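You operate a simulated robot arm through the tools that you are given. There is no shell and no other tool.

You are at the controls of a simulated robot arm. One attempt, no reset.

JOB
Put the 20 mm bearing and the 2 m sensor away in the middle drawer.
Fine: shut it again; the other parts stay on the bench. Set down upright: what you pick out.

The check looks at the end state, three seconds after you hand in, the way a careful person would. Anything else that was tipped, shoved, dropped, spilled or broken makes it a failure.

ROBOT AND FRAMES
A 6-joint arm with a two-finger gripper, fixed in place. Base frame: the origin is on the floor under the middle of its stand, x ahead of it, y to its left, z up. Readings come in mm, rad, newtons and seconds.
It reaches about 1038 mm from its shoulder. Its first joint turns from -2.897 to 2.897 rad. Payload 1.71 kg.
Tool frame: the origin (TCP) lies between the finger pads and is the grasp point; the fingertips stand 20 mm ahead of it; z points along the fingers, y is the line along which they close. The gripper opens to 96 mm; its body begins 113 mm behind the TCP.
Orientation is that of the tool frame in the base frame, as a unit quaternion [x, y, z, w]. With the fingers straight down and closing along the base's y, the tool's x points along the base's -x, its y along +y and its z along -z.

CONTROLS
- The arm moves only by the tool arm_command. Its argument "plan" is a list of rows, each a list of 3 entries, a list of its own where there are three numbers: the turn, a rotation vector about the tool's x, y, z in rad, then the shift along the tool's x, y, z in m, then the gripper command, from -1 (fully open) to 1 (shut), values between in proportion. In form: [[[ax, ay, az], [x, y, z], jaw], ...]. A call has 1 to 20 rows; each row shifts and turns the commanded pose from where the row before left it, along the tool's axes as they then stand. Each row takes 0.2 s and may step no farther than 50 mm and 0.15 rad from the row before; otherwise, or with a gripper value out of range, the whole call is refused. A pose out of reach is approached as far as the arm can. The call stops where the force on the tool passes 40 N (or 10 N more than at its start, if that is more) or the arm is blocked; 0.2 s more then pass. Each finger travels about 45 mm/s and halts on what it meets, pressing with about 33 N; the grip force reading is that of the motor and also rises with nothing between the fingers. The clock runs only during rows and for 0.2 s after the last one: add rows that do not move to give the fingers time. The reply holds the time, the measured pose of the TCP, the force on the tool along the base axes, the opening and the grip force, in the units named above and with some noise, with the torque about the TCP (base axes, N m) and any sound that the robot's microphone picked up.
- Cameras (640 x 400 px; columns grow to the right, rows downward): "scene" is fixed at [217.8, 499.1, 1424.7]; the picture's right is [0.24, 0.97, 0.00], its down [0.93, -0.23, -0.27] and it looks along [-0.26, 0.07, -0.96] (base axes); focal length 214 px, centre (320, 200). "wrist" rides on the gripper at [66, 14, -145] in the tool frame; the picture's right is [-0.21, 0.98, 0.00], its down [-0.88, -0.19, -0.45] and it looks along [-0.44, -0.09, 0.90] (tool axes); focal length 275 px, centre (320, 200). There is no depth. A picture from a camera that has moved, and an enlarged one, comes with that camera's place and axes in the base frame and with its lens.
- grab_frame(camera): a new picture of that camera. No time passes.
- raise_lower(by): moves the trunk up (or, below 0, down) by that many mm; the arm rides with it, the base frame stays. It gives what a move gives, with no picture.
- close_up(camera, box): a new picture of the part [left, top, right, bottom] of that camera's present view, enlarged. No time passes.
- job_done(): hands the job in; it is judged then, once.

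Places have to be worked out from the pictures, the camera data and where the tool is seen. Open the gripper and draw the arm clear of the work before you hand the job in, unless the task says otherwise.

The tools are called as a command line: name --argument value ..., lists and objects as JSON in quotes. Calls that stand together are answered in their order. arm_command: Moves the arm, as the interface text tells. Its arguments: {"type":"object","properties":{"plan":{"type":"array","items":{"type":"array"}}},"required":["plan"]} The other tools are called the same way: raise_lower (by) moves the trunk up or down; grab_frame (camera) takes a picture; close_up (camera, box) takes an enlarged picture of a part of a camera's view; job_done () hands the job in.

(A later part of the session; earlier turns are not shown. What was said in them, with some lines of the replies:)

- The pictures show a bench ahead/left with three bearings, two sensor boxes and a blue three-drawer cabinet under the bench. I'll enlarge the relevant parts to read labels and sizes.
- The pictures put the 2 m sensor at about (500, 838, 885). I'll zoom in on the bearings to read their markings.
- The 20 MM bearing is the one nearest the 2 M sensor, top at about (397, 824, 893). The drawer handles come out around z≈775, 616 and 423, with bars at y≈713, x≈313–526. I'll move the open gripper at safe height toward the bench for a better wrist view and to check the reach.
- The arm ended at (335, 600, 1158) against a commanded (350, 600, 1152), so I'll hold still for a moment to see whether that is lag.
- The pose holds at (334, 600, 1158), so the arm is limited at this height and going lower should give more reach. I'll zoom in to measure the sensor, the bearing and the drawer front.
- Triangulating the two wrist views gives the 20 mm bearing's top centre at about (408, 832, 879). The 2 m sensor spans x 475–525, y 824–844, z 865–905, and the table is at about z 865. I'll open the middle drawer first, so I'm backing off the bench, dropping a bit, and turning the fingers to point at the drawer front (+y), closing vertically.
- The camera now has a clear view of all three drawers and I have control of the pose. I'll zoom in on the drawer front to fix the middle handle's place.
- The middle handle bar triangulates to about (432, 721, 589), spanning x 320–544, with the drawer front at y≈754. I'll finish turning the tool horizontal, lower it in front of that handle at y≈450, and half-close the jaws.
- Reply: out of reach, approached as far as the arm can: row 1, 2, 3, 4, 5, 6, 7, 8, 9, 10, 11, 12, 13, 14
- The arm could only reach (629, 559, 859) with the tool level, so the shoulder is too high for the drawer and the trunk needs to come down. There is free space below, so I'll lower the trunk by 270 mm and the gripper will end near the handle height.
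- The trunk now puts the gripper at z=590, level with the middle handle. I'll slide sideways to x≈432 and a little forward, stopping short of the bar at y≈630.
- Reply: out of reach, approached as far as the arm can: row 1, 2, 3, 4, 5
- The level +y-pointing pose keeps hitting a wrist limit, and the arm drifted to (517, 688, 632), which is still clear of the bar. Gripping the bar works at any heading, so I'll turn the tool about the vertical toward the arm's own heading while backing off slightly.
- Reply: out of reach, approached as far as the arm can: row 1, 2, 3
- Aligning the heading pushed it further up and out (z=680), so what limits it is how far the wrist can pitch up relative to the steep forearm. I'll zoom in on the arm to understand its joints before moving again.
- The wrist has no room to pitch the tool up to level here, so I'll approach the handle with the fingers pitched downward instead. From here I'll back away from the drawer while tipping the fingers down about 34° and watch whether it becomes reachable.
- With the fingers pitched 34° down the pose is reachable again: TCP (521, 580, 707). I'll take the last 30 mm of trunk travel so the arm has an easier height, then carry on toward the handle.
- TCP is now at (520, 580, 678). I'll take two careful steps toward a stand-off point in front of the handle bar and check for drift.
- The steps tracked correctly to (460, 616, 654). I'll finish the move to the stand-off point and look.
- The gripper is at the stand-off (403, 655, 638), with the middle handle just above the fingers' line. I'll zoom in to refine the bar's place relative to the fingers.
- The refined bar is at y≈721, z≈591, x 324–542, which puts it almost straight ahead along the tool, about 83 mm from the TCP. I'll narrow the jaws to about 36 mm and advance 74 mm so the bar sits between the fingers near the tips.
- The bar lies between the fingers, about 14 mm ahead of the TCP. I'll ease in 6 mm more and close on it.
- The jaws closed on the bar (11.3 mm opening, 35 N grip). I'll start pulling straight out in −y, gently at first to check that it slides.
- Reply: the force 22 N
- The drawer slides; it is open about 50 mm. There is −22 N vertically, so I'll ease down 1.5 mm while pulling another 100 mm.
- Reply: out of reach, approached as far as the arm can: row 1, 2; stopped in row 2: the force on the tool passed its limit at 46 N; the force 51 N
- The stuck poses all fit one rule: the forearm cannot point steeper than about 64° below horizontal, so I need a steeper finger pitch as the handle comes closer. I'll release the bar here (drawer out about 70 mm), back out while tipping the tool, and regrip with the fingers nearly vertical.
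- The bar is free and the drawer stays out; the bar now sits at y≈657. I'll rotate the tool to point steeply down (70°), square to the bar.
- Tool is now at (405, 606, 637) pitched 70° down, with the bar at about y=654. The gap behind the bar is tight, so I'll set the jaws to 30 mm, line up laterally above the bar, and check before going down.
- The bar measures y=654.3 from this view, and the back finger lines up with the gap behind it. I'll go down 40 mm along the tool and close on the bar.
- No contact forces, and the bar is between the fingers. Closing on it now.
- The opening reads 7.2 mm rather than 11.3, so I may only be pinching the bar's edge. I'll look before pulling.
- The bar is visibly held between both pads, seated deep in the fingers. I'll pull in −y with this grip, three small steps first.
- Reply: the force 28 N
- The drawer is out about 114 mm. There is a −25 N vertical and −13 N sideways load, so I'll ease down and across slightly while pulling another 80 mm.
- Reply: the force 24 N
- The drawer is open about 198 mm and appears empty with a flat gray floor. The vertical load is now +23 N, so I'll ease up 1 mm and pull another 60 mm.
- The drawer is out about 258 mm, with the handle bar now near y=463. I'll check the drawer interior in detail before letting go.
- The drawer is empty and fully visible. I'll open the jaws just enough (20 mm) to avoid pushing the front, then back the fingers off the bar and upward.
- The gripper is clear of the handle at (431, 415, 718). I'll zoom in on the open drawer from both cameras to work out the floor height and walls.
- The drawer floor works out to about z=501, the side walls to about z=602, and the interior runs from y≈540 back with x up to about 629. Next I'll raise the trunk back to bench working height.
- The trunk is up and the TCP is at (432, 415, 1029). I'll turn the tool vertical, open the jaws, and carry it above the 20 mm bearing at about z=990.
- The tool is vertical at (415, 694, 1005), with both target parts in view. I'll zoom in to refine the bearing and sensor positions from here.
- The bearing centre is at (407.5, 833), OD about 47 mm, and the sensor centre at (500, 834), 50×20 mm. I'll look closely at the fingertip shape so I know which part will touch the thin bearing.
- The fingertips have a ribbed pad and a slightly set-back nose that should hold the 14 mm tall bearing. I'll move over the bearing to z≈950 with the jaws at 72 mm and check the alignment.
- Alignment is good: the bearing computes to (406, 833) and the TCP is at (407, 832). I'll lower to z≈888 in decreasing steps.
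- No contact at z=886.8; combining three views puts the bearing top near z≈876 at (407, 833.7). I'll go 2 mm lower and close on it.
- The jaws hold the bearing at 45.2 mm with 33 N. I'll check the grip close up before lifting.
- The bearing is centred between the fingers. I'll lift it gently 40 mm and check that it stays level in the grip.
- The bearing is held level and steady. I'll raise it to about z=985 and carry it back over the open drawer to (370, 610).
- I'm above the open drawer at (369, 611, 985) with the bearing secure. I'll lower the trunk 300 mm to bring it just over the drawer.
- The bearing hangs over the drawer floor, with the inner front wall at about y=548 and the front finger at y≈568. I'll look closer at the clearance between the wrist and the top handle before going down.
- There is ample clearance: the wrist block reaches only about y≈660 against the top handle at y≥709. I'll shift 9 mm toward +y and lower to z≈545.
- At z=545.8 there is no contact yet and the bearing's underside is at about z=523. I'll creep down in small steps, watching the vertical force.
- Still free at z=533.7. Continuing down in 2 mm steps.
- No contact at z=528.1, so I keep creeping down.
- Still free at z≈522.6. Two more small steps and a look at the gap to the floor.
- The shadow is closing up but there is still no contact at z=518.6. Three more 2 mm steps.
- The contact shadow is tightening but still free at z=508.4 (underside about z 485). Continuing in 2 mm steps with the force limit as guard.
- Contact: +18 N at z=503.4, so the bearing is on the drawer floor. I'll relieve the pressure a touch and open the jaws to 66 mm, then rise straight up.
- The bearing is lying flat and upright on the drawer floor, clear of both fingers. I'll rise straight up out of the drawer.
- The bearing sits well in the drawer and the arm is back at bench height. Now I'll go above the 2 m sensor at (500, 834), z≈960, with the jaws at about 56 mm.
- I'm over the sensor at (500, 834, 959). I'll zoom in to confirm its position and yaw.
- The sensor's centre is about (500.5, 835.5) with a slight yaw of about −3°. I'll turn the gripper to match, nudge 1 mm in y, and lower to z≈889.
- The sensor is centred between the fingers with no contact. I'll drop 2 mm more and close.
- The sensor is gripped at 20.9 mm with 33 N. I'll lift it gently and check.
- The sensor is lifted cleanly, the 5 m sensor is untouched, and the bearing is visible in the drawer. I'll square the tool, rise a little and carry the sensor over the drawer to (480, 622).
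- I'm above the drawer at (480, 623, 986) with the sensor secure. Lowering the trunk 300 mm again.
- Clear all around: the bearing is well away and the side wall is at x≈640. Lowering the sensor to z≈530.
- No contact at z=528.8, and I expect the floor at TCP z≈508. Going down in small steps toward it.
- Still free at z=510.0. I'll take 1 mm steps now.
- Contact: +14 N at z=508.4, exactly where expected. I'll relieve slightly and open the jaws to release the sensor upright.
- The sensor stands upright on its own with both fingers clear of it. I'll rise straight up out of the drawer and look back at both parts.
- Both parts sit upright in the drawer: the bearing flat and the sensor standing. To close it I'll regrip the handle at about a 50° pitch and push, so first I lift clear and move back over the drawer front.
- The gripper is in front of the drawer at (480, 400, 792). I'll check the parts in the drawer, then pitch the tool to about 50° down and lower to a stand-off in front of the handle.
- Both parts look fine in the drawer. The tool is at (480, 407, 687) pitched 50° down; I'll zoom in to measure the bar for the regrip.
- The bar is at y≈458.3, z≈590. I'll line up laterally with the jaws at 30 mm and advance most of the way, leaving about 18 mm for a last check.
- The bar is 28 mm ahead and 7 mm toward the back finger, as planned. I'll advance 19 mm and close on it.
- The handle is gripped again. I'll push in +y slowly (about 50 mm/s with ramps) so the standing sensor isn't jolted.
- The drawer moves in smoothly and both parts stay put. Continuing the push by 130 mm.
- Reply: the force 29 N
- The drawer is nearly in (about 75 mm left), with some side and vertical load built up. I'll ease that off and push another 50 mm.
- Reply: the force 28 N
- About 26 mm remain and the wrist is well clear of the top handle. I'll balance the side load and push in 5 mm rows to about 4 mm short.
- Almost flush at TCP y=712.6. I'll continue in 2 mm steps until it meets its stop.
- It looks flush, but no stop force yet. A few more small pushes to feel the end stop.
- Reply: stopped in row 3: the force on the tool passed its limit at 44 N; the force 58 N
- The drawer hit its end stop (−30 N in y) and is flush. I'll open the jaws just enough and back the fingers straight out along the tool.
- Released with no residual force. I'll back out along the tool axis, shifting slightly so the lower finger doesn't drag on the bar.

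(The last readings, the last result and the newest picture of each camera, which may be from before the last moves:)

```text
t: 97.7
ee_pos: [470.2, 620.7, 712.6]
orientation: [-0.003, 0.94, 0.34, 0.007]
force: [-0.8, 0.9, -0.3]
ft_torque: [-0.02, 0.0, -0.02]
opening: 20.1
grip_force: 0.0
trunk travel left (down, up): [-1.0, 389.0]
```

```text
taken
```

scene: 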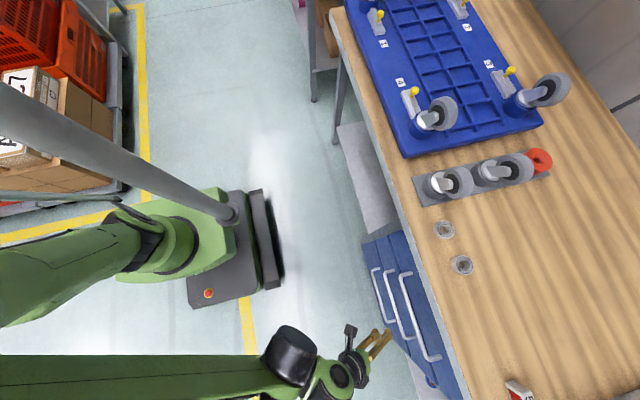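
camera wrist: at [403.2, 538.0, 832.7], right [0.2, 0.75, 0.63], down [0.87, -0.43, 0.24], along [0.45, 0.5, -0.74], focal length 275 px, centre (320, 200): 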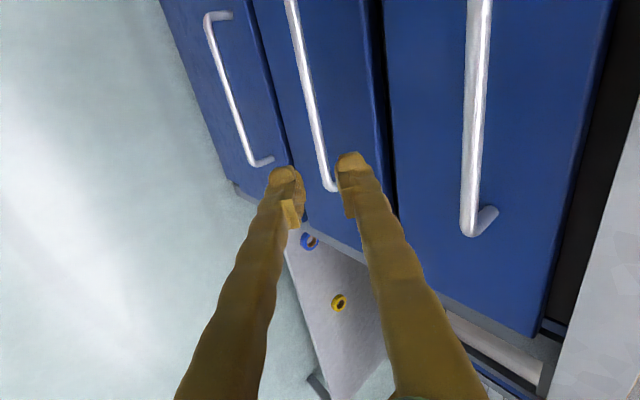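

The gripper is clear of the handle. I'll compare the drawer front with the first pictures to confirm the drawer is fully shut.

close_up --camera "scene" --box '[360, 230, 450, 370]'

close_up --camera "wrist" --box '[220, 0, 440, 240]'

close_up --camera "scene" --box '[410, 140, 560, 400]'

```text
2.86 times, centred on (405, 300) of scene
camera zoom: at [217.8, 499.1, 1424.7], right [0.24, 0.97, 0.0], down [0.93, -0.23, -0.27], along [-0.26, 0.07, -0.96], focal length 613 px, centre (77, -86)
```

zoom: 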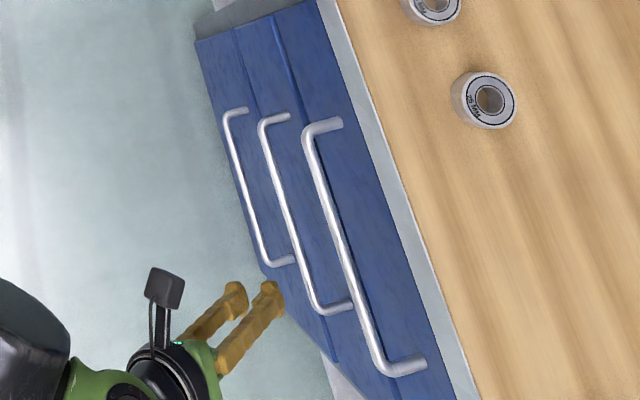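

```text
1.67 times, centred on (330, 120) of wrist
camera zoom: at [403.2, 538.0, 832.7], right [0.2, 0.75, 0.63], down [0.87, -0.43, 0.24], along [0.45, 0.5, -0.74], focal length 459 px, centre (303, 333)
```

zoom: 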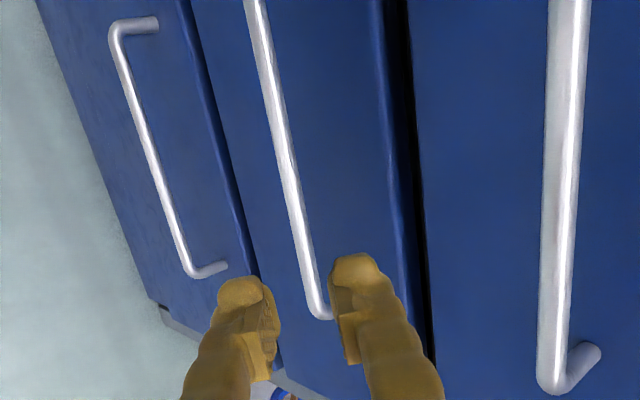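

```text
1.54 times, centred on (485, 270) of scene
camera zoom: at [217.8, 499.1, 1424.7], right [0.24, 0.97, 0.0], down [0.93, -0.23, -0.27], along [-0.26, 0.07, -0.96], focal length 330 px, centre (66, 92)
```

zoom: 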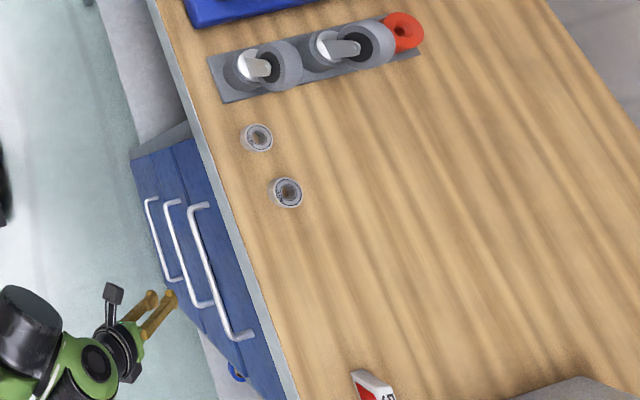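

The handle and front match the initial pictures exactly, so the middle drawer is shut, and the other bearings, the 5 m sensor and the fixtures are untouched. I'll draw the arm back away from the work and open the gripper.

arm_command --plan '[[[0, 0, 0], [0, -0.0147, -0.0353], 0.3], [[0, 0, 0], [0, -0.0147, -0.0353], 0], [[0, 0, 0], [0, -0.0147, -0.0353], -0.5], [[0, 0, 0], [0, -0.0147, -0.0353], -1], [[0, 0, 0], [0, -0.0147, -0.0353], -1], [[0, 0, 0], [0, 0, 0], -1], [[0, 0, 0], [0, 0, 0], -1], [[0, 0, 0], [0, 0, 0], -1]]'

grab_frame --camera "scene"

grab_frame --camera "wrist"

```text
t: 99.5
ee_pos: [468.4, 450.4, 800.0]
orientation: [-0.002, 0.94, 0.34, 0.007]
force: [-0.8, -0.4, -1.2]
ft_torque: [-0.01, 0.0, 0.03]
opening: 96.0
grip_force: 0.0
trunk travel left (down, up): [-1.0, 389.0]
```

```text
taken
```

scene: 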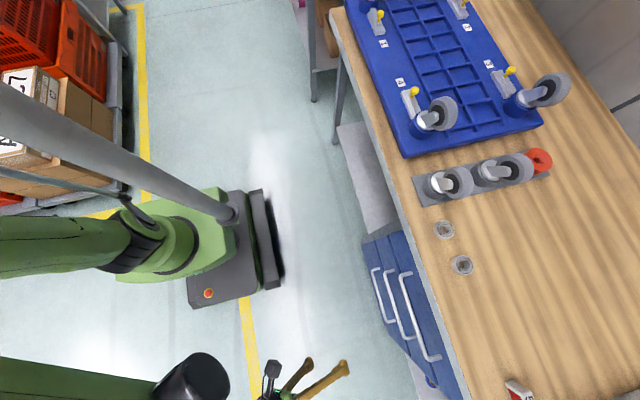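

```text
taken
camera wrist: at [403.2, 367.6, 919.8], right [0.2, 0.75, 0.63], down [0.87, -0.43, 0.24], along [0.45, 0.5, -0.74], focal length 275 px, centre (320, 200)
```

wrist: 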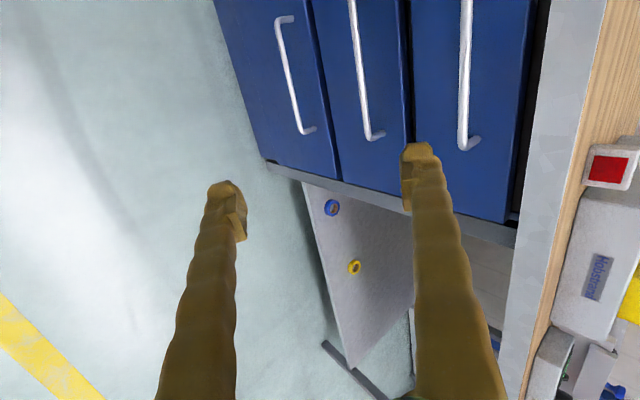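

The drawer is shut with the bearing and sensor set down upright inside, the gripper is open, and the arm is clear at (468, 450, 800). The rest of the bench is as it was, so I'm handing the job in.

job_done

```text
The job is handed in.
```

The 20 mm bearing and the 2 m sensor are in the middle drawer, and the drawer is shut. I set the bearing down flat and the sensor standing. After I let go, both were sitting upright on the drawer floor in the camera views.

- **Drawer:** I pushed it in slowly until it met its end stop. The handle and front match the first pictures, so it is fully closed. I could not see the parts once the drawer was nearly shut, so their final position is inferred from the slow push, not seen.
- **Bench:** The 25 mm and 30 mm bearings, the 5 m sensor and the fixtures are where they were.
- **Arm:** The gripper is open and the arm is drawn back, clear of the bench and drawers.
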